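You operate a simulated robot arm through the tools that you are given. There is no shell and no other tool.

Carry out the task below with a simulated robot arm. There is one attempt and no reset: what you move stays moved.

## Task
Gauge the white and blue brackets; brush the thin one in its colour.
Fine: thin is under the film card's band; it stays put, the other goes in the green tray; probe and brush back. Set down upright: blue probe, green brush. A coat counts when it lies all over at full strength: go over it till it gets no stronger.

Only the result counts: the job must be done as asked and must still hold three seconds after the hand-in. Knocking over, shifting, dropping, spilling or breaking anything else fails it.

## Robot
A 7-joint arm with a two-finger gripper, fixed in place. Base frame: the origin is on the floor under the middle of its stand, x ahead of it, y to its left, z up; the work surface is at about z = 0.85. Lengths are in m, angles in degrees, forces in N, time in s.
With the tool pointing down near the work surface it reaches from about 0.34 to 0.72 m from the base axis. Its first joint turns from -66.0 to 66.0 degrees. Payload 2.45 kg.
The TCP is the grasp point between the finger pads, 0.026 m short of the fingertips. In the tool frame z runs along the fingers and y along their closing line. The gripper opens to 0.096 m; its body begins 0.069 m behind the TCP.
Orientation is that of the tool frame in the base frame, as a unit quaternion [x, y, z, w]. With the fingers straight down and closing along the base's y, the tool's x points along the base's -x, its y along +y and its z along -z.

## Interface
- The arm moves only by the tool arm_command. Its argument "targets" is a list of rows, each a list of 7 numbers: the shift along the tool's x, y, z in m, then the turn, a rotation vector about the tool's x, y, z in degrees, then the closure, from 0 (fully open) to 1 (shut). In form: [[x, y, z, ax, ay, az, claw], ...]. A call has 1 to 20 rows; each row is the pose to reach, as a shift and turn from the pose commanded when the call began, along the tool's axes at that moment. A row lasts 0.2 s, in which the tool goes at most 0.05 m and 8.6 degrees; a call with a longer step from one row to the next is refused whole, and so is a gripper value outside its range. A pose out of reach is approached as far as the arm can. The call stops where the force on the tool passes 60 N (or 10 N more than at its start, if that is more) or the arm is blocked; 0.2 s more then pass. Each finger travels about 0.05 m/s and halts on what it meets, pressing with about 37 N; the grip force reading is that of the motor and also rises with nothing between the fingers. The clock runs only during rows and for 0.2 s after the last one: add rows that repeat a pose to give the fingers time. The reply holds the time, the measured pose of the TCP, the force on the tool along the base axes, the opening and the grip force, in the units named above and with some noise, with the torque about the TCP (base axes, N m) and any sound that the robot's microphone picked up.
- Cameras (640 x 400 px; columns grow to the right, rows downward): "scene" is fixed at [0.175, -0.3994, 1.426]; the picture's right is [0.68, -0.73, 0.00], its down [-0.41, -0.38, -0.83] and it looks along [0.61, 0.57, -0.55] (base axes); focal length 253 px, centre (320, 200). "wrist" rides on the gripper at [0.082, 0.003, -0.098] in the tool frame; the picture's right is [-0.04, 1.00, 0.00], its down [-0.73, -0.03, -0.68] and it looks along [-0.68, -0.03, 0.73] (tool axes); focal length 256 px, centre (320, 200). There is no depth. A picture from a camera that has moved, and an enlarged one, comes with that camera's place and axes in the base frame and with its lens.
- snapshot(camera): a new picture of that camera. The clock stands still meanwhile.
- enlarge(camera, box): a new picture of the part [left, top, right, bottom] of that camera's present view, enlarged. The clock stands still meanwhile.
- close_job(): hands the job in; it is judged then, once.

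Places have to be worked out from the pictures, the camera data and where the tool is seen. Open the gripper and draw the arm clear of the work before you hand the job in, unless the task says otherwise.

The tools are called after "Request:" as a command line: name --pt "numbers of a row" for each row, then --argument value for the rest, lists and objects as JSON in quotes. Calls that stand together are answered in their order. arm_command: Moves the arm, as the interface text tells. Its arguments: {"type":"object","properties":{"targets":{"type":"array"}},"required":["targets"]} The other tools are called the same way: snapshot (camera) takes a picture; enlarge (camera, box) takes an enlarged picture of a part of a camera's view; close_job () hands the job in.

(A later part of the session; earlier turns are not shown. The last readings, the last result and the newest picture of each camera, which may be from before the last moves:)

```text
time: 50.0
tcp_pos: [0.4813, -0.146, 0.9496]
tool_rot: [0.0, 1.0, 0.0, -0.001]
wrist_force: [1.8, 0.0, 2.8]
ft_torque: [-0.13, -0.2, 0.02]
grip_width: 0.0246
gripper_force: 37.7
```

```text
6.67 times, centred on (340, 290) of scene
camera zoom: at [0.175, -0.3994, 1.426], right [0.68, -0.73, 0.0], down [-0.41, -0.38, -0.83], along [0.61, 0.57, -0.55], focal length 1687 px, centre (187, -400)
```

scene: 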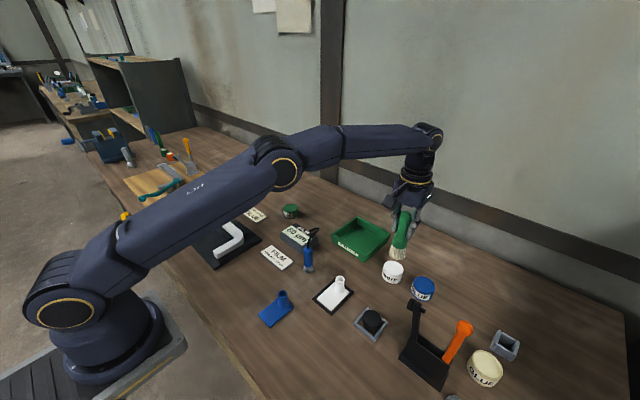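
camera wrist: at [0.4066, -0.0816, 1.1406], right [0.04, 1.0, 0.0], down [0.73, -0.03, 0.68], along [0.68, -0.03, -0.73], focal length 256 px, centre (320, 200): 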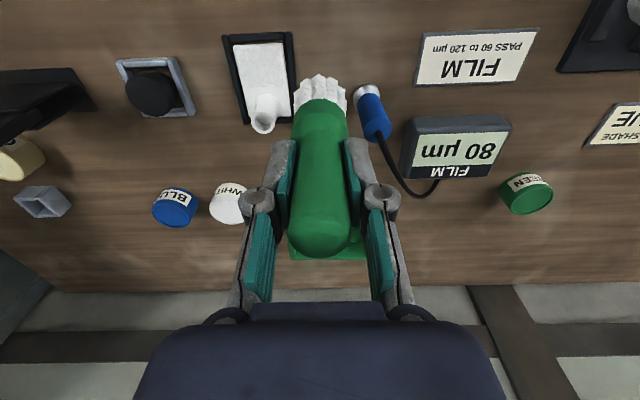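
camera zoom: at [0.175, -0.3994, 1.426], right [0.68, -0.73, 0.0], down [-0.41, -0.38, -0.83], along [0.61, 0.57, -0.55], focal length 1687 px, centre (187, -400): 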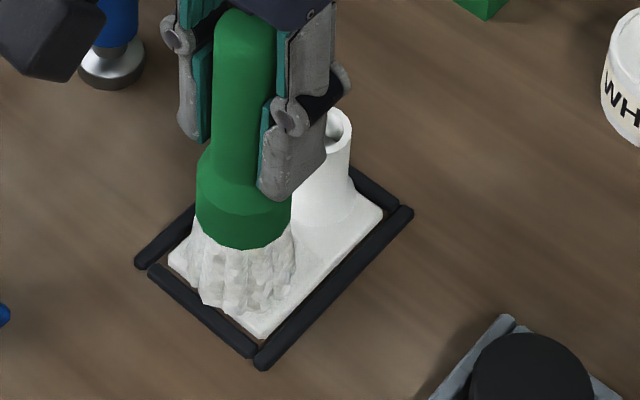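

Contact stayed light and the bracket has not moved. I lift off sideways to inspect the coat.

Request:
arm_command --pt "-0.005 0.009 -0.01 0 0 0 1.0" --pt "-0.005 0.009 -0.04 0 0 0 1.0" --pt "-0.008 0.03 -0.08 0 0 0 1.0" --pt "-0.0105 0.0686 -0.091 0 0 0 1.0" --pt "-0.0105 0.0686 -0.091 0 0 0 1.0"

Request:
enlarge --camera "wrist" --box '[215, 25, 305, 140]'

Request:
enlarge --camera "wrist" --box '[246, 78, 290, 98]'

Request:
enlarge --camera "scene" --box '[310, 265, 360, 315]'

```text
time: 51.2
tcp_pos: [0.4928, -0.0738, 1.0444]
tool_rot: [-0.001, 1.0, 0.0, -0.001]
wrist_force: [-0.2, -0.2, -1.6]
ft_torque: [0.0, 0.0, -0.01]
grip_width: 0.0246
gripper_force: 36.8
```

```text
3.48 times, centred on (260, 82) of wrist
camera zoom: at [0.4101, -0.0715, 1.1426], right [0.04, 1.0, 0.0], down [0.73, -0.03, 0.68], along [0.68, -0.03, -0.73], focal length 890 px, centre (529, 609)
```

zoom: 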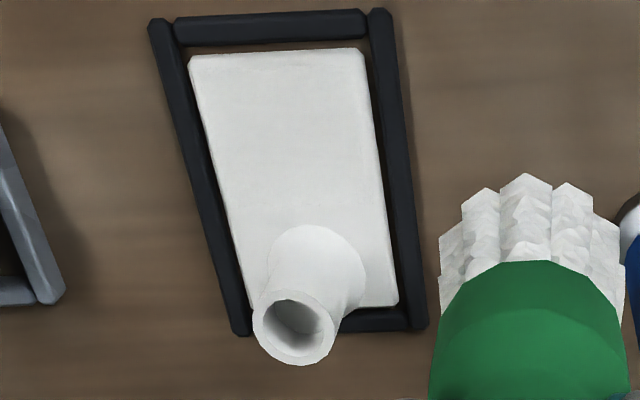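

```text
14.55 times, centred on (268, 88) of wrist
camera zoom: at [0.4101, -0.0715, 1.1426], right [0.04, 1.0, 0.0], down [0.73, -0.03, 0.68], along [0.68, -0.03, -0.73], focal length 3724 px, centre (1076, 1829)
```

zoom: 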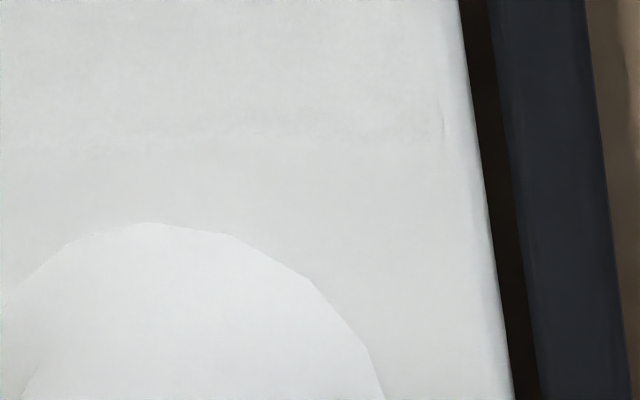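

```text
8.00 times, centred on (335, 290) of scene
camera zoom: at [0.175, -0.3993, 1.426], right [0.68, -0.73, 0.0], down [-0.41, -0.38, -0.83], along [0.61, 0.57, -0.55], focal length 2024 px, centre (200, -520)
```

zoom: 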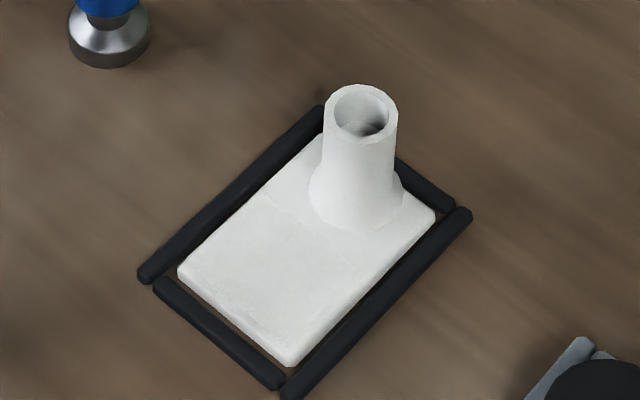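

The coat looks somewhat stronger and its edge in front of the tube is more visible. I zoom in at both views to compare.

Request:
enlarge --camera "scene" --box '[318, 272, 352, 306]'

Request:
enlarge --camera "wrist" --box '[230, 32, 280, 110]'

Request:
enlarge --camera "wrist" --box '[236, 70, 276, 95]'

```text
11.76 times, centred on (335, 289) of scene
camera zoom: at [0.175, -0.3993, 1.426], right [0.68, -0.73, 0.0], down [-0.41, -0.38, -0.83], along [0.61, 0.57, -0.55], focal length 2977 px, centre (144, -847)
```

zoom: 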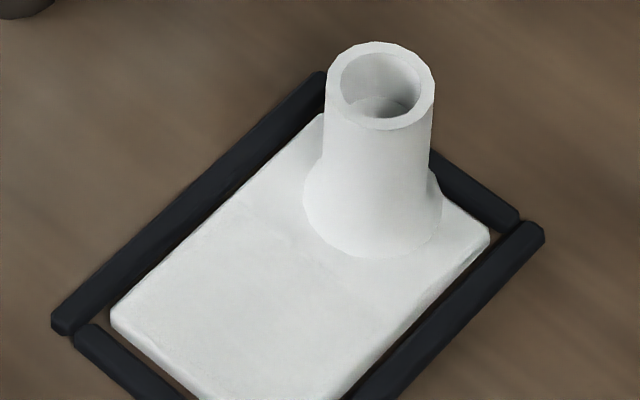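

```text
5.13 times, centred on (255, 71) of wrist
camera zoom: at [0.4101, -0.0715, 1.1426], right [0.04, 1.0, 0.0], down [0.73, -0.03, 0.68], along [0.68, -0.03, -0.73], focal length 1313 px, centre (653, 862)
```

zoom: 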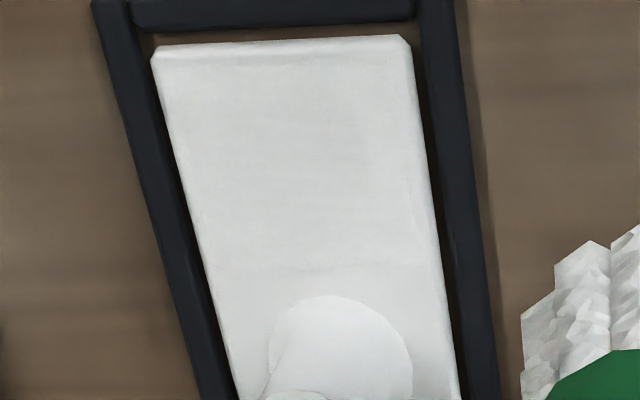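

```text
16.00 times, centred on (256, 82) of wrist
camera zoom: at [0.4101, -0.0715, 1.1426], right [0.04, 1.0, 0.0], down [0.73, -0.03, 0.68], along [0.68, -0.03, -0.73], focal length 4096 px, centre (1344, 2080)
```

zoom: 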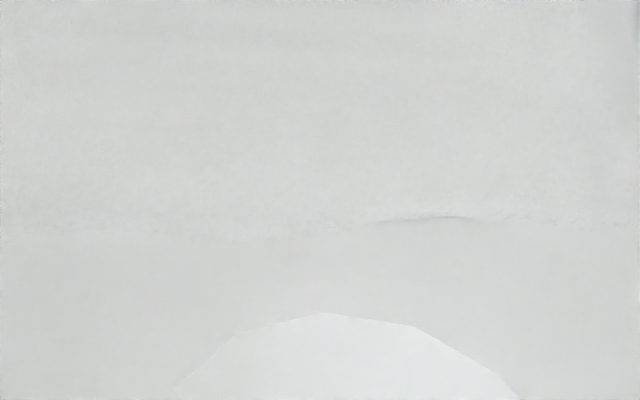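

The coat panel now shows a slight ridge at its edge, so it is building up. I return for more full-panel passes.

Request:
arm_command --pt "0.007 -0.038 0.01 0 0 0 1.0" --pt "0.0155 -0.0776 0.02 0 0 0 1.0" --pt "0.0155 -0.0776 0.055 0 0 0 1.0" --pt "0.0155 -0.0776 0.084 0 0 0 1.0" --pt "0.0155 -0.0776 0.089 0 0 0 1.0" --pt "0.0155 -0.0776 0.0905 0 0 0 1.0"

```text
time: 52.6
tcp_pos: [0.4757, -0.1542, 0.9512]
tool_rot: [0.0, 1.0, 0.0, 0.001]
wrist_force: [0.1, 0.2, -1.0]
ft_torque: [-0.02, 0.02, -0.01]
grip_width: 0.0249
gripper_force: 36.6
```

No contact yet at this height; the brush may have settled a millimetre up in the grip. I lower in half-millimetre steps to feel the plate.

Request:
arm_command --pt "-0.005 0.009 0.0005 0 0 0 1.0" --pt "-0.005 0.009 0.001 0 0 0 1.0"

```text
time: 53.2
tcp_pos: [0.4824, -0.1455, 0.951]
tool_rot: [0.002, 1.0, -0.001, -0.001]
wrist_force: [-4.0, -0.1, 10.1]
ft_torque: [-0.18, 0.29, -0.02]
grip_width: 0.0247
gripper_force: 36.9
```

Firm contact (about 11 N) over the centre. I run a full set of sweeps over the panel from here.

Request:
arm_command --pt "0.005 -0.004 0 0 0 0 1.0" --pt "0.005 -0.009 0 0 0 0 1.0" --pt "0.005 -0.003 0 0 0 0 1.0" --pt "0.005 0.003 0 0 0 0 1.0" --pt "0.005 0.0095 0 0 0 0 1.0" --pt "0 0.0105 0 0 0 0 1.0" --pt "-0.0055 0.0115 0 0 0 0 1.0" --pt "-0.002 0.006 0 0 0 0 1.0" --pt "-0.0015 0 0 0 0 0 1.0" --pt "-0.002 -0.006 0 0 0 0 1.0" --pt "-0.0055 -0.0115 0 0 0 0 1.0" --pt "0 -0.0105 0 0 0 0 1.0" --pt "0.005 -0.009 0 0 0 0 1.0" --pt "0.002 -0.003 0 0 0 0 1.0" --pt "0.002 0.004 0 0 0 0 1.0" --pt "0.002 0.0095 0 0 0 0 1.0" --pt "-0.001 0.005 0 0 0 0 1.0" --pt "-0.001 -0.003 0 0 0 0 1.0" --pt "-0.001 -0.009 0 0 0 0 1.0" --pt "0 0 0 0 0 0 1.0"

Request:
enlarge --camera "scene" --box '[310, 260, 370, 320]'

```text
time: 57.4
tcp_pos: [0.4808, -0.1466, 0.9519]
tool_rot: [0.0, 1.0, 0.0, 0.0]
wrist_force: [0.0, -0.9, -0.9]
ft_torque: [-0.01, -0.03, 0.0]
grip_width: 0.0248
gripper_force: 36.5
```

```text
6.67 times, centred on (340, 290) of scene
camera zoom: at [0.175, -0.3994, 1.426], right [0.68, -0.73, 0.0], down [-0.41, -0.38, -0.83], along [0.61, 0.57, -0.55], focal length 1687 px, centre (187, -400)
```

zoom: 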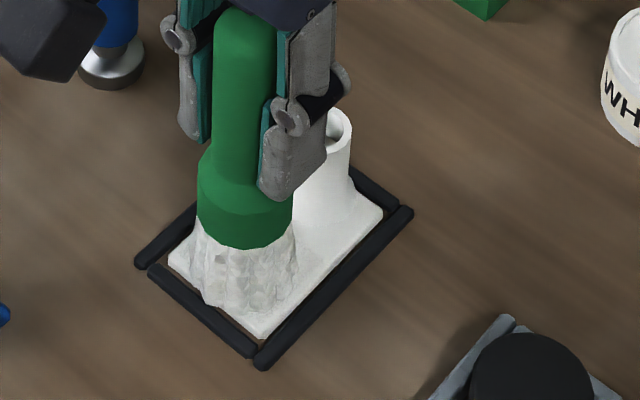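

The contact was lost by the end (about -0.9 N is just the brush's weight). I lower again in half-millimetre steps to regain it.

Request:
arm_command --pt "0 0 0.0005 0 0 0 1.0" --pt "0 0 0.0005 0 0 0 1.0"

Request:
arm_command --pt "0 0 0.0005 0 0 0 1.0" --pt "0 0 0.0005 0 0 0 1.0"

```text
time: 58.0
tcp_pos: [0.4809, -0.146, 0.951]
tool_rot: [0.0, 1.0, 0.0, 0.0]
wrist_force: [-0.2, 0.2, 0.0]
ft_torque: [0.02, -0.02, -0.03]
grip_width: 0.0249
gripper_force: 36.9
```

```text
time: 58.6
tcp_pos: [0.4821, -0.1465, 0.9503]
tool_rot: [0.0, 1.0, -0.001, 0.001]
wrist_force: [-5.6, -1.0, 13.2]
ft_torque: [-0.03, 0.34, -0.03]
grip_width: 0.0246
gripper_force: 36.5
```

Contact again (about 14 N). I raise 0.3 mm and sweep the full panel again, with a slow downward drift to keep contact.

Request:
arm_command --pt "0.003 -0.004 -0.0003 0 0 0 1.0" --pt "0.005 -0.009 -0.0003 0 0 0 1.0" --pt "0.005 -0.003 -0.0002 0 0 0 1.0" --pt "0.005 0.003 -0.0002 0 0 0 1.0" --pt "0.005 0.0095 -0.0001 0 0 0 1.0" --pt "0 0.0105 -0.0001 0 0 0 1.0" --pt "-0.0045 0.0115 0 0 0 0 1.0" --pt "-0.002 0.006 0 0 0 0 1.0" --pt "-0.0015 0 0 0 0 0 1.0" --pt "-0.002 -0.006 0.0001 0 0 0 1.0" --pt "-0.0045 -0.0115 0.0001 0 0 0 1.0" --pt "0 -0.0105 0.0002 0 0 0 1.0" --pt "0.005 -0.009 0.0002 0 0 0 1.0" --pt "0.002 -0.003 0.0003 0 0 0 1.0" --pt "0.002 0.004 0.0003 0 0 0 1.0" --pt "0.002 0.0095 0.0003 0 0 0 1.0" --pt "-0.001 0.005 0.0003 0 0 0 1.0" --pt "-0.001 -0.003 0.0003 0 0 0 1.0" --pt "-0.001 -0.009 0.0003 0 0 0 1.0" --pt "0 0 0.0003 0 0 0 1.0"

Request:
enlarge --camera "scene" --box '[310, 260, 370, 320]'

Request:
enlarge --camera "wrist" --box '[260, 40, 380, 260]'

```text
time: 62.8
tcp_pos: [0.482, -0.1457, 0.9484]
tool_rot: [0.0, 1.0, 0.0, -0.001]
wrist_force: [0.2, -0.6, -1.4]
ft_torque: [-0.01, -0.01, 0.0]
grip_width: 0.0247
gripper_force: 37.0
```

```text
6.67 times, centred on (340, 290) of scene
camera zoom: at [0.175, -0.3994, 1.426], right [0.68, -0.73, 0.0], down [-0.41, -0.38, -0.83], along [0.61, 0.57, -0.55], focal length 1687 px, centre (187, -400)
```

zoom: 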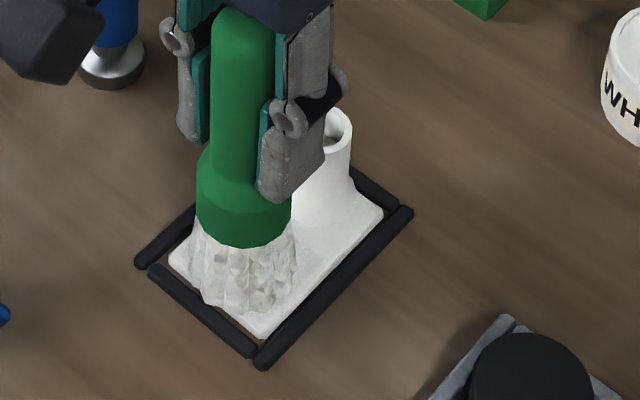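

```text
1.82 times, centred on (320, 150) of wrist
camera zoom: at [0.3996, -0.142, 1.0477], right [0.04, 1.0, 0.0], down [0.73, -0.03, 0.68], along [0.68, -0.03, -0.73], focal length 465 px, centre (320, 291)
```

zoom: 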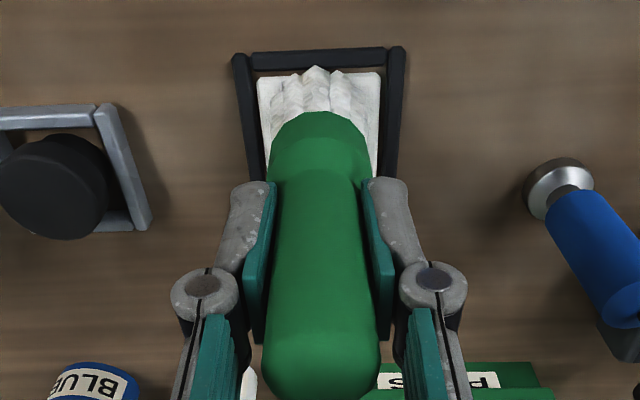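

The bristles now show beige through, so their load is getting spent. I lift off and inspect the coat.

Request:
arm_command --pt "0 0 -0.01 0 0 0 1.0" --pt "0 0 -0.04 0 0 0 1.0" --pt "-0.004 0.025 -0.08 0 0 0 1.0" --pt "-0.0105 0.0686 -0.0928 0 0 0 1.0" --pt "-0.0105 0.0686 -0.0928 0 0 0 1.0"

Request:
enlarge --camera "wrist" --box '[230, 32, 280, 110]'

Request:
enlarge --camera "wrist" --box '[236, 70, 276, 95]'

Request:
enlarge --camera "scene" --box '[318, 272, 352, 306]'

Request:
snapshot --camera "wrist"

```text
time: 64.0
tcp_pos: [0.4924, -0.0775, 1.0433]
tool_rot: [0.0, 1.0, 0.0, 0.0]
wrist_force: [-0.9, 0.9, -1.1]
ft_torque: [0.01, -0.01, -0.01]
grip_width: 0.0247
gripper_force: 37.0
```

```text
5.13 times, centred on (255, 71) of wrist
camera zoom: at [0.4109, -0.0746, 1.1418], right [0.04, 1.0, 0.0], down [0.73, -0.03, 0.68], along [0.68, -0.03, -0.73], focal length 1313 px, centre (653, 862)
```

zoom: 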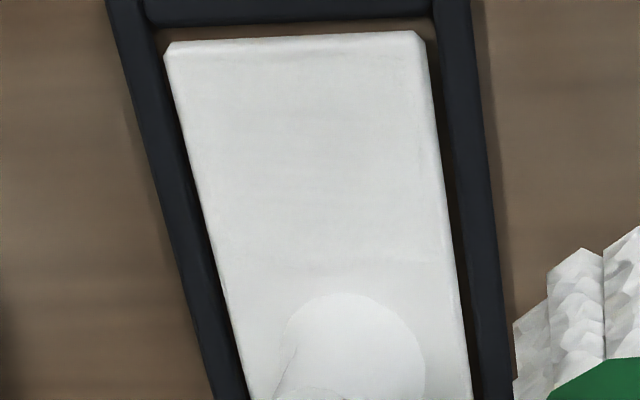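

```text
16.00 times, centred on (256, 82) of wrist
camera zoom: at [0.4109, -0.0746, 1.1418], right [0.04, 1.0, 0.0], down [0.73, -0.03, 0.68], along [0.68, -0.03, -0.73], focal length 4096 px, centre (1344, 2080)
```

zoom: 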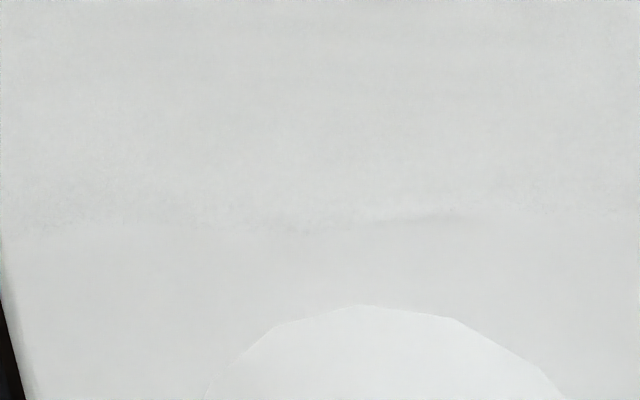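

```text
11.76 times, centred on (335, 289) of scene
camera zoom: at [0.175, -0.3993, 1.426], right [0.68, -0.73, 0.0], down [-0.41, -0.38, -0.83], along [0.61, 0.57, -0.55], focal length 2977 px, centre (144, -847)
```

zoom: 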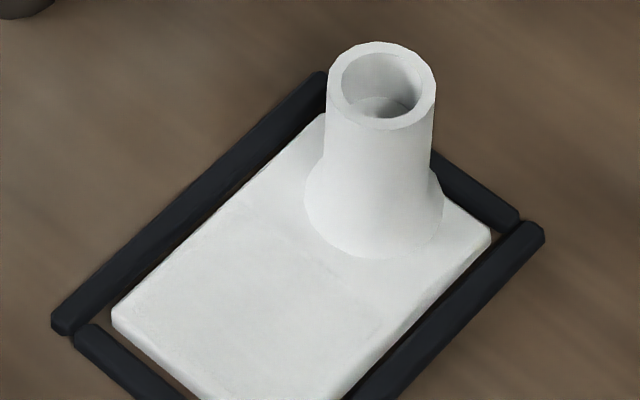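

```text
taken
camera wrist: at [0.4109, -0.0746, 1.1418], right [0.04, 1.0, 0.0], down [0.73, -0.03, 0.68], along [0.68, -0.03, -0.73], focal length 256 px, centre (320, 200)
```

wrist: 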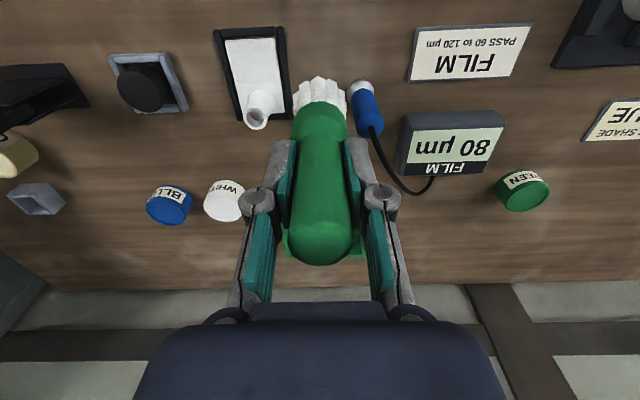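

The coat now lies on the whole front panel. To be sure it is at full strength I re-dip the brush and go over it again; I carry it back over the white jar.

Request:
arm_command --pt "-0.028 -0.024 0 0 0 0 1.0" --pt "-0.06 -0.052 0 0 0 0 1.0" --pt "-0.092 -0.08 0.002 0 0 0 1.0" --pt "-0.124 -0.107 0.007 0 0 0 1.0" --pt "-0.152 -0.131 0.012 0 0 0 1.0" --pt "-0.1697 -0.1463 0.017 0 0 0 1.0" --pt "-0.1697 -0.1463 0.04 0 0 0 1.0" --pt "-0.1697 -0.1463 0.056 0 0 0 1.0" --pt "-0.1697 -0.1463 0.06 0 0 0 1.0"

Request:
enlarge --camera "wrist" --box '[270, 30, 370, 130]'

Request:
enlarge --camera "scene" --box '[360, 210, 450, 310]'

```text
time: 66.0
tcp_pos: [0.6629, -0.2218, 0.9822]
tool_rot: [0.0, 1.0, 0.0, 0.0]
wrist_force: [-0.5, 0.3, -1.3]
ft_torque: [0.0, -0.01, 0.01]
grip_width: 0.0249
gripper_force: 37.2
```

```text
4.00 times, centred on (320, 80) of wrist
camera zoom: at [0.5805, -0.2189, 1.0808], right [0.04, 1.0, 0.0], down [0.73, -0.03, 0.68], along [0.68, -0.03, -0.73], focal length 1024 px, centre (320, 680)
```

zoom: 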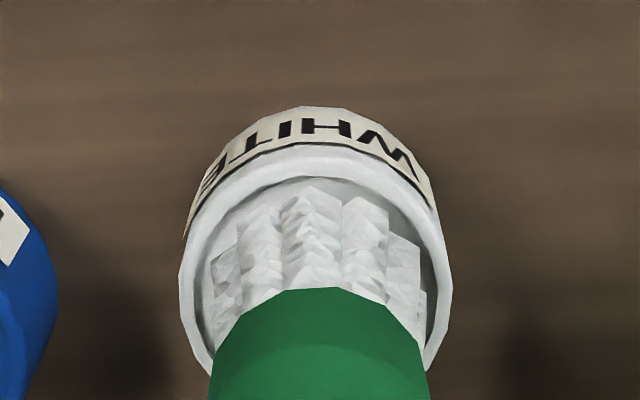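

```text
4.00 times, centred on (405, 260) of scene
camera zoom: at [0.175, -0.3994, 1.426], right [0.68, -0.73, 0.0], down [-0.41, -0.38, -0.83], along [0.61, 0.57, -0.55], focal length 1012 px, centre (-20, -40)
```

zoom: 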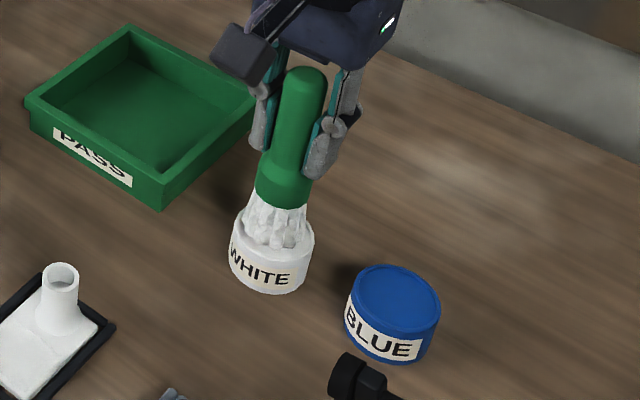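

The brush is centred in the jar. I lower in small steps until it touches the paint.

Request:
arm_command --pt "0 0 0.002 0 0 0 1.0" --pt "0 0 0.003 0 0 0 1.0" --pt "0 0 0.004 0 0 0 1.0"

```text
time: 66.8
tcp_pos: [0.6622, -0.2221, 0.9801]
tool_rot: [0.0, 1.0, 0.0, 0.0]
wrist_force: [-0.2, -0.3, -1.0]
ft_torque: [0.02, 0.0, -0.01]
grip_width: 0.0246
gripper_force: 37.2
```

Request:
arm_command --pt "0 0 0.0008 0 0 0 1.0" --pt "0 0 0.0015 0 0 0 1.0"

```text
time: 67.4
tcp_pos: [0.663, -0.2229, 0.9774]
tool_rot: [0.001, 1.0, 0.0, 0.0]
wrist_force: [-0.6, 1.1, -1.2]
ft_torque: [-0.04, 0.02, -0.02]
grip_width: 0.0249
gripper_force: 37.3
```

Request:
arm_command --pt "0 0 0.0008 0 0 0 1.0" --pt "0 0 0.0014 0 0 0 1.0"

```text
time: 68.0
tcp_pos: [0.6625, -0.2221, 0.976]
tool_rot: [-0.001, 1.0, 0.001, 0.001]
wrist_force: [-2.2, 0.7, 8.3]
ft_torque: [0.13, 0.19, 0.02]
grip_width: 0.0245
gripper_force: 36.6
```

Contact with the paint (about 9 N). I lift out and return over the plate's panel.

Request:
arm_command --pt "0 0 -0.01 0 0 0 1.0" --pt "0 0 -0.035 0 0 0 1.0" --pt "0 0 -0.065 0 0 0 1.0" --pt "0.03 0.013 -0.07 0 0 0 1.0" --pt "0.065 0.028 -0.07 0 0 0 1.0" --pt "0.1 0.043 -0.07 0 0 0 1.0" --pt "0.135 0.058 -0.07 0 0 0 1.0" --pt "0.165 0.071 -0.07 0 0 0 1.0" --pt "0.1802 0.0777 -0.07 0 0 0 1.0" --pt "0.1802 0.0777 -0.04 0 0 0 1.0" --pt "0.1802 0.0777 -0.01 0 0 0 1.0" --pt "0.1802 0.0777 0.015 0 0 0 1.0" --pt "0.1802 0.0777 0.0245 0 0 0 1.0" --pt "0.1802 0.0777 0.0245 0 0 0 1.0"

Request:
enlarge --camera "scene" --box '[310, 260, 370, 320]'

Request:
enlarge --camera "wrist" --box '[280, 40, 360, 110]'

```text
time: 71.0
tcp_pos: [0.4817, -0.146, 0.9518]
tool_rot: [0.0, 1.0, -0.001, -0.001]
wrist_force: [0.4, -0.3, -0.6]
ft_torque: [0.03, 0.02, 0.01]
grip_width: 0.025
gripper_force: 36.9
```

```text
6.67 times, centred on (340, 290) of scene
camera zoom: at [0.175, -0.3994, 1.426], right [0.68, -0.73, 0.0], down [-0.41, -0.38, -0.83], along [0.61, 0.57, -0.55], focal length 1687 px, centre (187, -400)
```

zoom: 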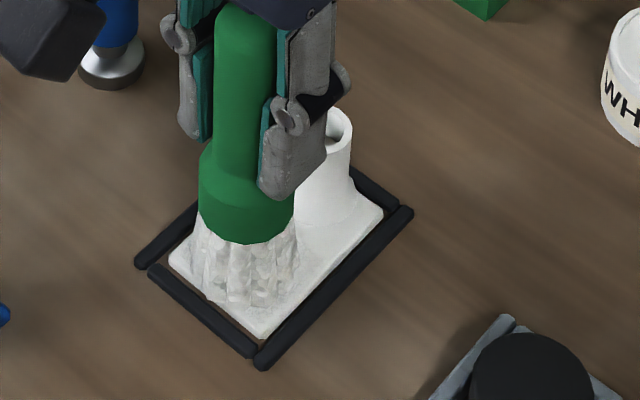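

```text
5.71 times, centred on (320, 75) of wrist
camera zoom: at [0.3994, -0.1427, 1.0498], right [0.04, 1.0, 0.0], down [0.73, -0.03, 0.68], along [0.68, -0.03, -0.73], focal length 1463 px, centre (320, 914)
```

zoom: 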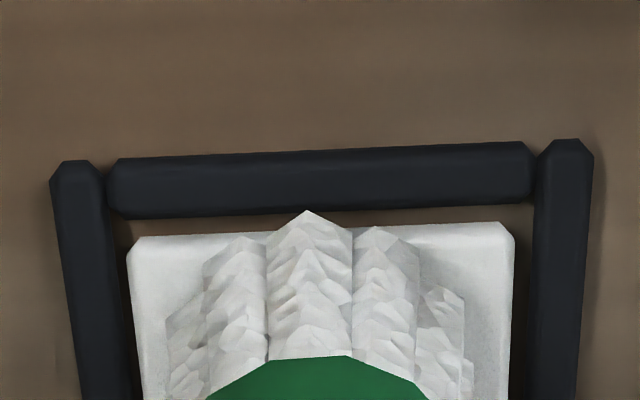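

The bracket and nest are unmoved. I lower in half-millimetre steps to contact.

Request:
arm_command --pt "0 0 0.001 0 0 0 1.0" --pt "0 0 0.0018 0 0 0 1.0"

Request:
arm_command --pt "0 0 0.0005 0 0 0 1.0" --pt "0 0 0.0008 0 0 0 1.0"

```text
time: 71.6
tcp_pos: [0.482, -0.1446, 0.9492]
tool_rot: [0.0, 1.0, 0.0, 0.0]
wrist_force: [-0.7, 0.0, -2.1]
ft_torque: [0.0, -0.01, -0.03]
grip_width: 0.0249
gripper_force: 37.2
```

```text
time: 72.2
tcp_pos: [0.482, -0.1465, 0.95]
tool_rot: [0.0, 1.0, 0.0, 0.0]
wrist_force: [-4.1, 2.3, 9.4]
ft_torque: [0.18, 0.22, 0.03]
grip_width: 0.0247
gripper_force: 36.5
```

Contact (about 10 N). I sweep one loop over the panel and check the contact afterwards.

Request:
arm_command --pt "0.003 -0.004 0 0 0 0 1.0" --pt "0.005 -0.009 0 0 0 0 1.0" --pt "0.005 -0.003 0 0 0 0 1.0" --pt "0.005 0.003 0 0 0 0 1.0" --pt "0.005 0.0095 0 0 0 0 1.0" --pt "0 0.0105 0 0 0 0 1.0" --pt "-0.0045 0.0115 0 0 0 0 1.0" --pt "-0.002 0.006 0 0 0 0 1.0" --pt "-0.0015 0 0 0 0 0 1.0" --pt "-0.002 -0.006 0 0 0 0 1.0" --pt "-0.0045 -0.0115 0 0 0 0 1.0" --pt "0 -0.0105 0 0 0 0 1.0" --pt "0 0 0 0 0 0 1.0"

```text
time: 75.0
tcp_pos: [0.4815, -0.1453, 0.9494]
tool_rot: [-0.001, 1.0, 0.0, 0.0]
wrist_force: [0.6, -2.6, 3.8]
ft_torque: [-0.17, -0.1, -0.02]
grip_width: 0.0247
gripper_force: 36.9
```

Still in contact (about 5 N). I press 0.3 mm more and make another loop, offset between the earlier tracks.

Request:
arm_command --pt "0.002 0.005 0.0003 0 0 0 1.0" --pt "0.005 0.0095 0.0003 0 0 0 1.0" --pt "0.005 0.003 0.0003 0 0 0 1.0" --pt "0.005 -0.003 0.0003 0 0 0 1.0" --pt "0.005 -0.009 0.0003 0 0 0 1.0" --pt "0.001 -0.0105 0.0003 0 0 0 1.0" --pt "-0.0045 -0.0115 0.0004 0 0 0 1.0" --pt "-0.002 -0.006 0.0004 0 0 0 1.0" --pt "-0.0015 0 0.0004 0 0 0 1.0" --pt "-0.002 0.006 0.0004 0 0 0 1.0" --pt "-0.0045 0.0115 0.0004 0 0 0 1.0" --pt "0 0.0105 0.0005 0 0 0 1.0" --pt "0.002 0.004 0.0005 0 0 0 1.0" --pt "0.002 -0.003 0.0005 0 0 0 1.0" --pt "0 -0.009 0.0005 0 0 0 1.0" --pt "0 0 0.0005 0 0 0 1.0"

```text
time: 78.4
tcp_pos: [0.4812, -0.1466, 0.9481]
tool_rot: [0.001, 1.0, -0.001, 0.001]
wrist_force: [-0.2, -2.3, 7.5]
ft_torque: [-0.29, -0.12, -0.06]
grip_width: 0.0246
gripper_force: 36.7
```

Contact held all along (about 8 N). I lift off and inspect from the same viewpoint as before.

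Request:
arm_command --pt "0 0 -0.01 0 0 0 1.0" --pt "0 0 -0.04 0 0 0 1.0" --pt "-0.004 0.025 -0.08 0 0 0 1.0" --pt "-0.0105 0.0686 -0.0945 0 0 0 1.0" --pt "-0.0105 0.0686 -0.0945 0 0 0 1.0"

Request:
enlarge --camera "wrist" --box '[230, 32, 280, 110]'

Request:
enlarge --camera "wrist" --box '[236, 70, 276, 95]'

Request:
enlarge --camera "scene" --box '[318, 272, 352, 306]'

Request:
enlarge --camera "scene" --box '[310, 265, 360, 315]'

```text
time: 79.6
tcp_pos: [0.495, -0.0742, 1.043]
tool_rot: [0.0, 1.0, 0.0, 0.0]
wrist_force: [0.3, -0.7, -1.5]
ft_torque: [0.01, 0.0, -0.02]
grip_width: 0.0249
gripper_force: 37.4
```

```text
5.13 times, centred on (255, 71) of wrist
camera zoom: at [0.4125, -0.0719, 1.1416], right [0.04, 1.0, 0.0], down [0.73, -0.03, 0.68], along [0.68, -0.03, -0.73], focal length 1313 px, centre (653, 862)
```

zoom: 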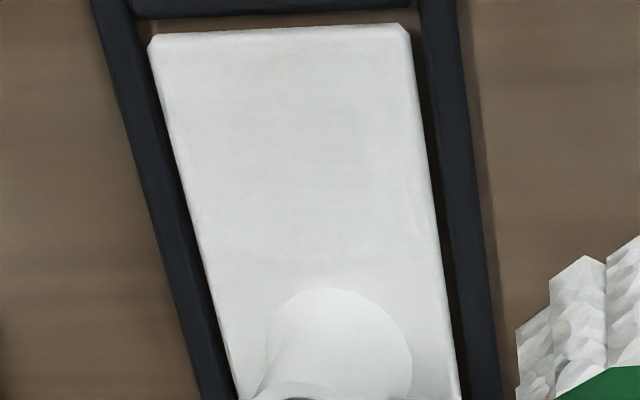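

```text
16.00 times, centred on (256, 82) of wrist
camera zoom: at [0.4125, -0.0719, 1.1416], right [0.04, 1.0, 0.0], down [0.73, -0.03, 0.68], along [0.68, -0.03, -0.73], focal length 4096 px, centre (1344, 2080)
```

zoom: 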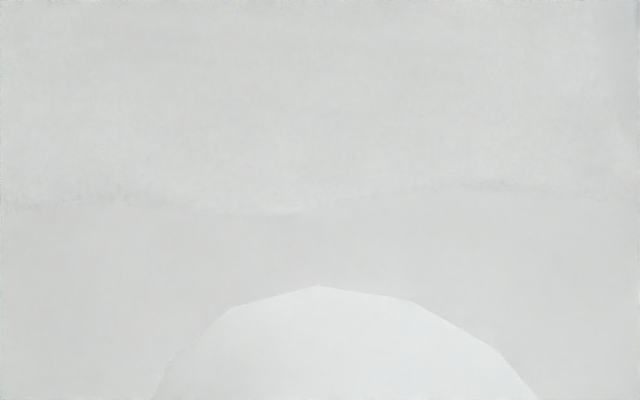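

```text
11.76 times, centred on (335, 289) of scene
camera zoom: at [0.175, -0.3993, 1.426], right [0.68, -0.73, 0.0], down [-0.41, -0.38, -0.83], along [0.61, 0.57, -0.55], focal length 2977 px, centre (144, -847)
```

zoom: 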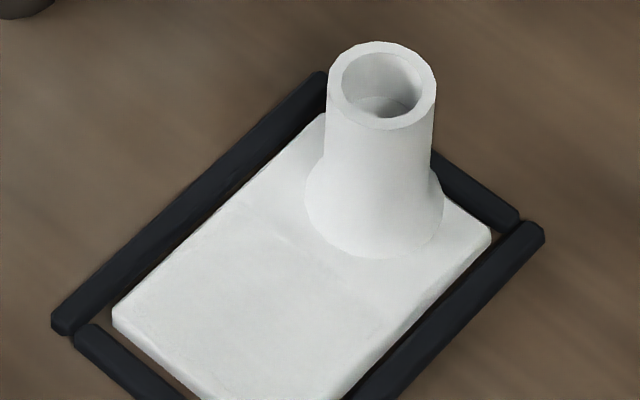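

```text
8.00 times, centred on (335, 290) of scene
camera zoom: at [0.175, -0.3993, 1.426], right [0.68, -0.73, 0.0], down [-0.41, -0.38, -0.83], along [0.61, 0.57, -0.55], focal length 2024 px, centre (200, -520)
```

zoom: 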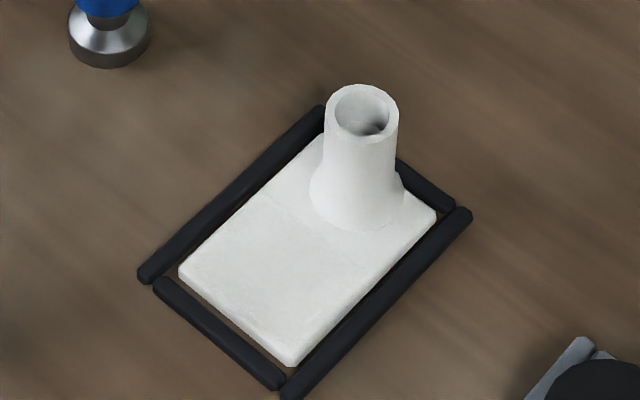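

The coat runs straight-edged across the whole panel. For certainty of full strength I do one more dip and set of passes; back to the white jar.

Request:
arm_command --pt "-0.028 -0.024 0 0 0 0 1.0" --pt "-0.06 -0.052 0 0 0 0 1.0" --pt "-0.092 -0.08 0.002 0 0 0 1.0" --pt "-0.124 -0.107 0.007 0 0 0 1.0" --pt "-0.152 -0.131 0.012 0 0 0 1.0" --pt "-0.1697 -0.1463 0.017 0 0 0 1.0" --pt "-0.1697 -0.1463 0.04 0 0 0 1.0" --pt "-0.1697 -0.1463 0.058 0 0 0 1.0" --pt "-0.1697 -0.1463 0.064 0 0 0 1.0" --pt "-0.1697 -0.1463 0.0655 0 0 0 1.0"

Request:
enlarge --camera "wrist" --box '[270, 30, 370, 130]'

```text
time: 81.8
tcp_pos: [0.6622, -0.2235, 0.9786]
tool_rot: [0.0, 1.0, 0.0, 0.0]
wrist_force: [-0.6, 0.2, -1.9]
ft_torque: [0.02, 0.01, -0.01]
grip_width: 0.0249
gripper_force: 37.0
```

```text
4.00 times, centred on (320, 80) of wrist
camera zoom: at [0.5799, -0.2192, 1.0756], right [0.04, 1.0, 0.0], down [0.73, -0.03, 0.68], along [0.68, -0.03, -0.73], focal length 1024 px, centre (320, 680)
```

zoom: 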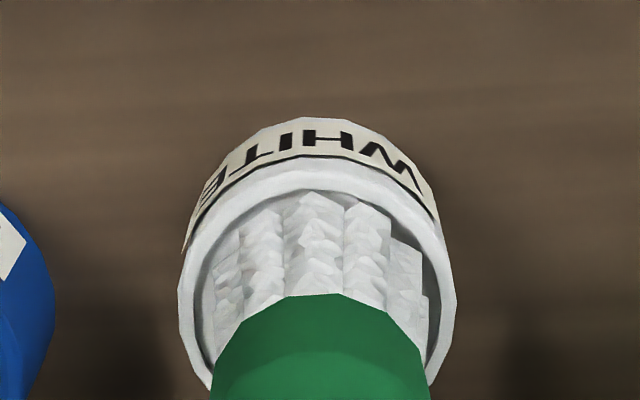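

The brush is inside the rim, not yet pressing. I lower the last bit into the paint.

Request:
arm_command --pt "0 0 0.001 0 0 0 1.0" --pt "0 0 0.002 0 0 0 1.0"

Request:
arm_command --pt "0 0 0.0005 0 0 0 1.0" --pt "0 0 0.001 0 0 0 1.0"

```text
time: 82.4
tcp_pos: [0.6615, -0.2232, 0.9763]
tool_rot: [0.0, 1.0, 0.0, 0.001]
wrist_force: [-3.0, 0.2, 7.0]
ft_torque: [0.03, 0.19, -0.02]
grip_width: 0.0249
gripper_force: 37.0
```

```text
time: 83.0
tcp_pos: [0.6633, -0.223, 0.9755]
tool_rot: [-0.001, 1.0, -0.001, 0.001]
wrist_force: [-7.7, 2.6, 23.8]
ft_torque: [0.14, 0.67, -0.04]
grip_width: 0.0248
gripper_force: 37.5
```

Dipped well (24 N). I lift out and return to the plate.

Request:
arm_command --pt "0 0 -0.01 0 0 0 1.0" --pt "0 0 -0.035 0 0 0 1.0" --pt "0 0 -0.065 0 0 0 1.0" --pt "0.03 0.013 -0.07 0 0 0 1.0" --pt "0.065 0.028 -0.07 0 0 0 1.0" --pt "0.1 0.043 -0.07 0 0 0 1.0" --pt "0.135 0.058 -0.07 0 0 0 1.0" --pt "0.165 0.071 -0.07 0 0 0 1.0" --pt "0.1802 0.0777 -0.07 0 0 0 1.0" --pt "0.1802 0.0777 -0.04 0 0 0 1.0" --pt "0.1802 0.0777 -0.01 0 0 0 1.0" --pt "0.1802 0.0777 0.015 0 0 0 1.0" --pt "0.1802 0.0777 0.0235 0 0 0 1.0" --pt "0.1802 0.0777 0.025 0 0 0 1.0"

```text
time: 86.0
tcp_pos: [0.483, -0.1473, 0.947]
tool_rot: [0.0, 1.0, 0.0, 0.001]
wrist_force: [0.2, -0.5, 2.4]
ft_torque: [-0.04, -0.01, 0.02]
grip_width: 0.0248
gripper_force: 37.6
```

Light contact already (about 3.5 N). I press 0.3 mm and sweep two loops over the whole panel.

Request:
arm_command --pt "0.003 -0.004 0.0003 0 0 0 1.0" --pt "0.005 -0.009 0.0003 0 0 0 1.0" --pt "0.005 -0.003 0.0003 0 0 0 1.0" --pt "0.005 0.003 0.0003 0 0 0 1.0" --pt "0.005 0.0095 0.0003 0 0 0 1.0" --pt "0 0.0105 0.0003 0 0 0 1.0" --pt "-0.0045 0.0115 0.0003 0 0 0 1.0" --pt "-0.002 0.006 0.0003 0 0 0 1.0" --pt "-0.0015 0 0.0003 0 0 0 1.0" --pt "-0.002 -0.006 0.0003 0 0 0 1.0" --pt "-0.0045 -0.0115 0.0003 0 0 0 1.0" --pt "0 -0.0105 0.0003 0 0 0 1.0" --pt "0.003 -0.004 0.0003 0 0 0 1.0" --pt "0.003 0.003 0.0003 0 0 0 1.0" --pt "0 0 0.0003 0 0 0 1.0"

```text
time: 89.2
tcp_pos: [0.4832, -0.146, 0.9485]
tool_rot: [0.001, 1.0, 0.0, 0.0]
wrist_force: [0.0, -0.2, -0.3]
ft_torque: [-0.02, -0.04, 0.04]
grip_width: 0.0249
gripper_force: 36.9
```

Contact has become very light. I press 0.7 mm more and repeat a loop in the opposite direction.

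Request:
arm_command --pt "0 0 0.0007 0 0 0 1.0" --pt "0.002 0.005 0.0008 0 0 0 1.0" --pt "0.005 0.0095 0.0008 0 0 0 1.0" --pt "0.005 0.003 0.0008 0 0 0 1.0" --pt "0.005 -0.003 0.0008 0 0 0 1.0" --pt "0.005 -0.009 0.0009 0 0 0 1.0" --pt "0.001 -0.0105 0.0009 0 0 0 1.0" --pt "-0.0045 -0.0115 0.0009 0 0 0 1.0" --pt "-0.002 -0.006 0.001 0 0 0 1.0" --pt "-0.0015 0 0.001 0 0 0 1.0" --pt "-0.002 0.006 0.001 0 0 0 1.0" --pt "-0.0045 0.0115 0.0011 0 0 0 1.0" --pt "0 0.0105 0.0011 0 0 0 1.0" --pt "0.002 0.004 0.0011 0 0 0 1.0" --pt "0.002 -0.003 0.0011 0 0 0 1.0" --pt "0 -0.009 0.0011 0 0 0 1.0" --pt "0 0 0.0011 0 0 0 1.0"

Request:
enlarge --camera "scene" --box '[310, 260, 370, 320]'

```text
time: 92.8
tcp_pos: [0.4824, -0.1454, 0.9485]
tool_rot: [0.0, 1.0, -0.001, -0.001]
wrist_force: [0.0, -1.9, 5.5]
ft_torque: [-0.19, -0.1, -0.07]
grip_width: 0.0245
gripper_force: 36.9
```

```text
6.67 times, centred on (340, 290) of scene
camera zoom: at [0.1749, -0.3994, 1.426], right [0.68, -0.73, 0.0], down [-0.41, -0.38, -0.83], along [0.61, 0.57, -0.55], focal length 1687 px, centre (187, -400)
```

zoom: 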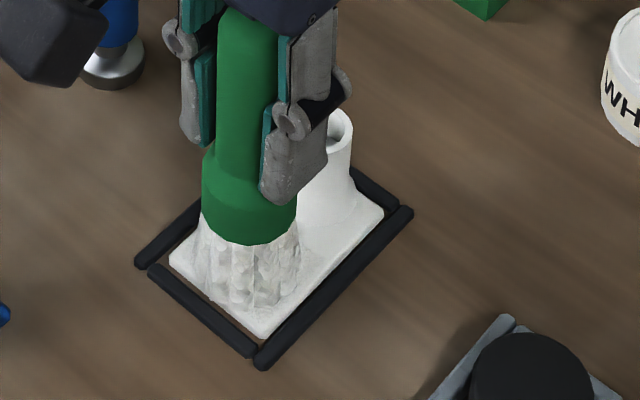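

Contact held (about 6.5 N). I lift off to the same inspection viewpoint.

Request:
arm_command --pt "0 0 -0.01 0 0 0 1.0" --pt "0 0 -0.04 0 0 0 1.0" --pt "-0.004 0.025 -0.08 0 0 0 1.0" --pt "-0.0105 0.0686 -0.0949 0 0 0 1.0" --pt "-0.0105 0.0686 -0.0949 0 0 0 1.0"

Request:
enlarge --camera "wrist" --box '[230, 32, 280, 110]'

Request:
enlarge --camera "wrist" --box '[236, 70, 276, 95]'

Request:
enlarge --camera "wrist" --box '[228, 34, 258, 58]'

Request:
enlarge --camera "scene" --box '[318, 272, 352, 306]'

Request:
enlarge --camera "scene" --box '[314, 285, 344, 312]'

```text
time: 94.0
tcp_pos: [0.4917, -0.0767, 1.043]
tool_rot: [0.0, 1.0, -0.001, -0.001]
wrist_force: [-0.5, 0.4, -1.1]
ft_torque: [0.0, 0.01, -0.02]
grip_width: 0.0247
gripper_force: 37.1
```

```text
5.13 times, centred on (255, 71) of wrist
camera zoom: at [0.4096, -0.0736, 1.1413], right [0.04, 1.0, 0.0], down [0.73, -0.03, 0.68], along [0.68, -0.03, -0.73], focal length 1313 px, centre (653, 862)
```

zoom: 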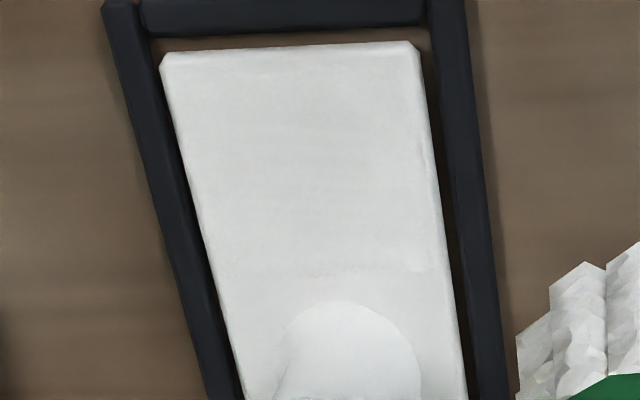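

```text
16.00 times, centred on (256, 82) of wrist
camera zoom: at [0.4096, -0.0736, 1.1413], right [0.04, 1.0, 0.0], down [0.73, -0.03, 0.68], along [0.68, -0.03, -0.73], focal length 4096 px, centre (1344, 2080)
```

zoom: 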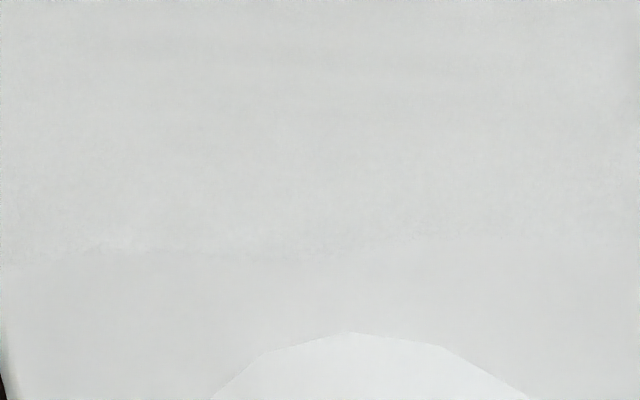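

```text
16.00 times, centred on (243, 46) of wrist
camera zoom: at [0.4096, -0.0736, 1.1413], right [0.04, 1.0, 0.0], down [0.73, -0.03, 0.68], along [0.68, -0.03, -0.73], focal length 4096 px, centre (1552, 2664)
```

zoom: 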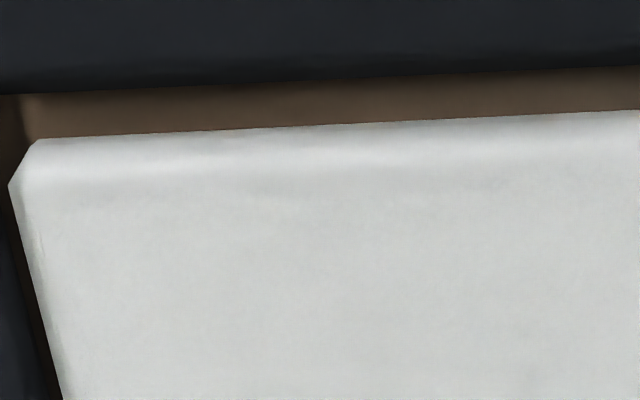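

```text
11.76 times, centred on (335, 289) of scene
camera zoom: at [0.175, -0.3993, 1.426], right [0.68, -0.73, 0.0], down [-0.41, -0.38, -0.83], along [0.61, 0.57, -0.55], focal length 2977 px, centre (144, -847)
```

zoom: 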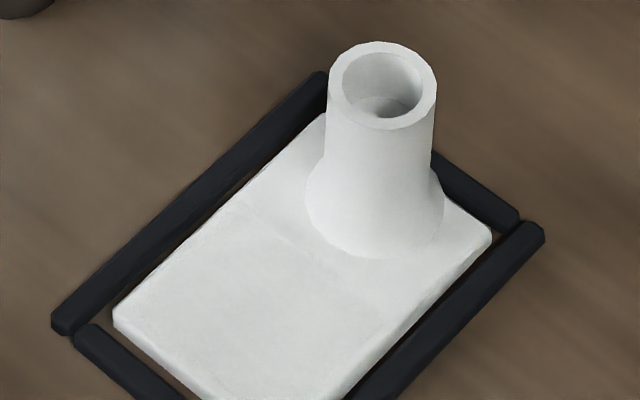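

```text
14.81 times, centred on (329, 298) of scene
camera zoom: at [0.175, -0.3993, 1.426], right [0.68, -0.73, 0.0], down [-0.41, -0.38, -0.83], along [0.61, 0.57, -0.55], focal length 3749 px, centre (187, -1259)
```

zoom: 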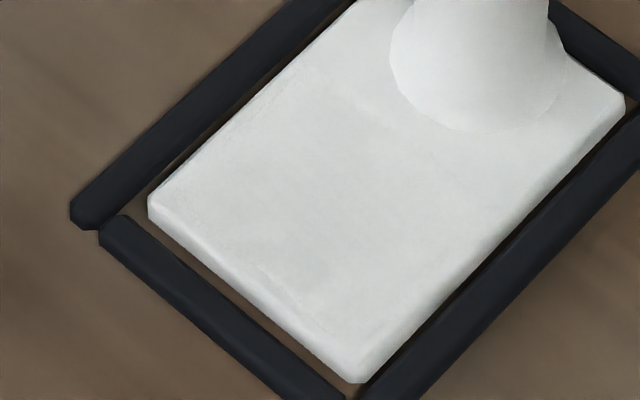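

No further change is visible and the panel is even, so the coat is done. I lift high over the probe and its cable and take the brush back over its original spot.

Request:
arm_command --pt "0 0 -0.04 0 0 0 1.0" --pt "0 0 -0.08 0 0 0 1.0" --pt "-0.03 0.017 -0.085 0 0 0 1.0" --pt "-0.065 0.037 -0.085 0 0 0 1.0" --pt "-0.1 0.057 -0.085 0 0 0 1.0" --pt "-0.135 0.077 -0.085 0 0 0 1.0" --pt "-0.17 0.0965 -0.085 0 0 0 1.0" --pt "-0.2 0.1135 -0.085 0 0 0 1.0" --pt "-0.2193 0.1244 -0.085 0 0 0 1.0" --pt "-0.2193 0.1244 -0.045 0 0 0 1.0" --pt "-0.2193 0.1244 -0.005 0 0 0 1.0" --pt "-0.2193 0.1244 0.035 0 0 0 1.0" --pt "-0.2193 0.1244 0.065 0 0 0 1.0" --pt "-0.2193 0.1244 0.065 0 0 0 1.0"

Request:
snapshot --camera "wrist"

Request:
enlarge --camera "scene" --box '[270, 150, 390, 240]'

```text
time: 97.0
tcp_pos: [0.7253, 0.0487, 0.9773]
tool_rot: [-0.001, 1.0, 0.0, -0.001]
wrist_force: [0.8, -1.0, -1.4]
ft_torque: [0.01, -0.02, -0.02]
grip_width: 0.0251
gripper_force: 36.8
out of reach, approached as far as the arm can: row 9, 10, 12, 13, 14
```

```text
taken
camera wrist: at [0.6436, 0.0519, 1.0758], right [0.04, 1.0, 0.0], down [0.73, -0.03, 0.68], along [0.68, -0.03, -0.73], focal length 256 px, centre (320, 200)
```

wrist: 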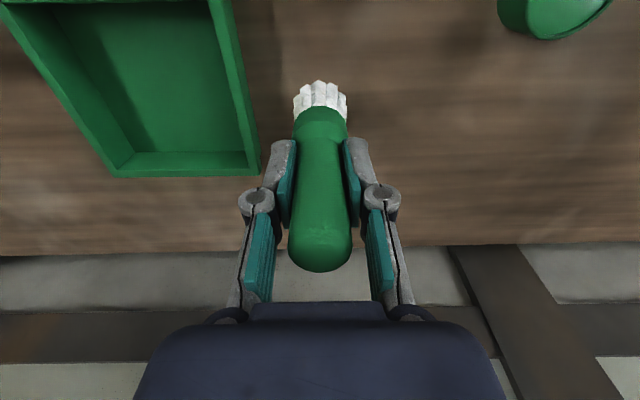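

```text
4.44 times, centred on (330, 195) of scene
camera zoom: at [0.175, -0.3994, 1.426], right [0.68, -0.73, 0.0], down [-0.41, -0.38, -0.83], along [0.61, 0.57, -0.55], focal length 1125 px, centre (276, 222)
```

zoom: 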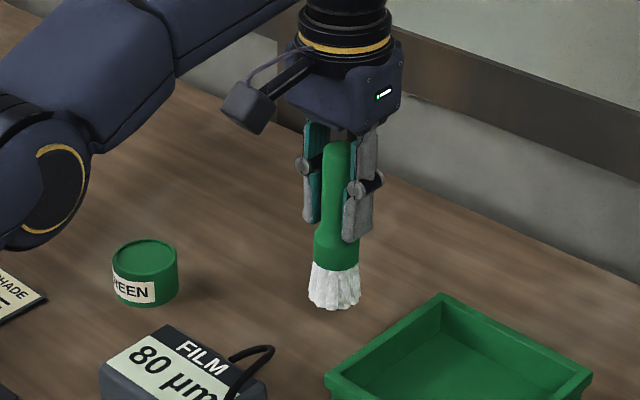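

The reply says the pose was at the reach limit and the TCP sits at x 0.725 rather than 0.713. I pull back 30 mm to a surely reachable place and check the tracking.

Request:
arm_command --pt "0.01 0 0 0 0 0 1.0" --pt "0.02 0 0 0 0 0 1.0" --pt "0.03 0 0 0 0 0 1.0" --pt "0.03 0 0 0 0 0 1.0"

```text
time: 98.0
tcp_pos: [0.7251, 0.0498, 0.9792]
tool_rot: [0.0, 1.0, 0.0, -0.001]
wrist_force: [-0.2, 0.0, -0.4]
ft_torque: [0.01, 0.04, -0.03]
grip_width: 0.0246
gripper_force: 36.5
out of reach, approached as far as the arm can: row 1, 2, 3, 4
```

The solver seems stuck at the stretched pose. I try a different direction: back toward the base and slightly up.

Request:
arm_command --pt "0.03 0 -0.01 0 0 0 1.0" --pt "0.06 0 -0.02 0 0 0 1.0" --pt "0.09 0 -0.03 0 0 0 1.0" --pt "0.12 0 -0.03 0 0 0 1.0" --pt "0.12 0 -0.03 0 0 0 1.0"

Request:
snapshot --camera "scene"

```text
time: 99.2
tcp_pos: [0.7184, 0.0591, 1.0261]
tool_rot: [-0.001, 1.0, 0.0, -0.001]
wrist_force: [0.8, 0.0, -0.8]
ft_torque: [0.02, 0.01, 0.01]
grip_width: 0.0249
gripper_force: 36.4
out of reach, approached as far as the arm can: row 1, 2, 3, 4, 5
```

```text
taken
```

scene: 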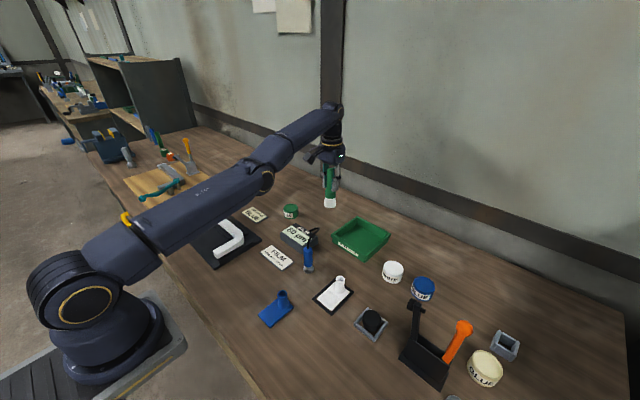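

The arm appears to be caught at a joint limit in its stretched posture. I back out upward and inward along the way it came, well above everything.

Request:
arm_command --pt "0.01 -0.01 -0.03 0 0 0 1.0" --pt "0.02 -0.02 -0.06 0 0 0 1.0" --pt "0.04 -0.03 -0.09 0 0 0 1.0" --pt "0.06 -0.04 -0.1 0 0 0 1.0" --pt "0.06 -0.05 -0.1 0 0 0 1.0" --pt "0.06 -0.05 -0.1 0 0 0 1.0"

Request:
snapshot --camera "scene"

```text
time: 100.6
tcp_pos: [0.6898, 0.0091, 1.1364]
tool_rot: [0.0, 1.0, -0.001, -0.001]
wrist_force: [0.3, 0.3, -0.7]
ft_torque: [0.02, 0.0, 0.02]
grip_width: 0.0247
gripper_force: 36.8
out of reach, approached as far as the arm can: row 1, 2, 3, 4, 5, 6
```

```text
taken
```

scene: 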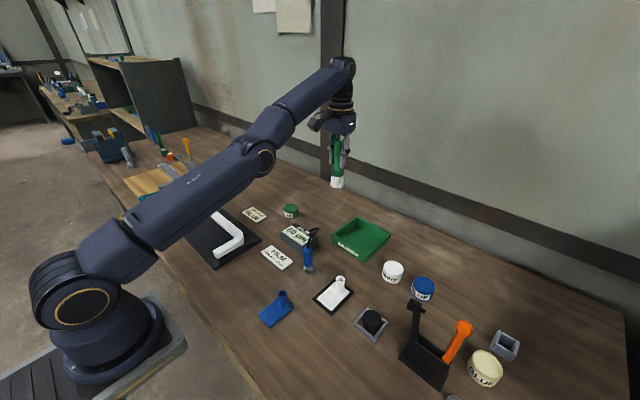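

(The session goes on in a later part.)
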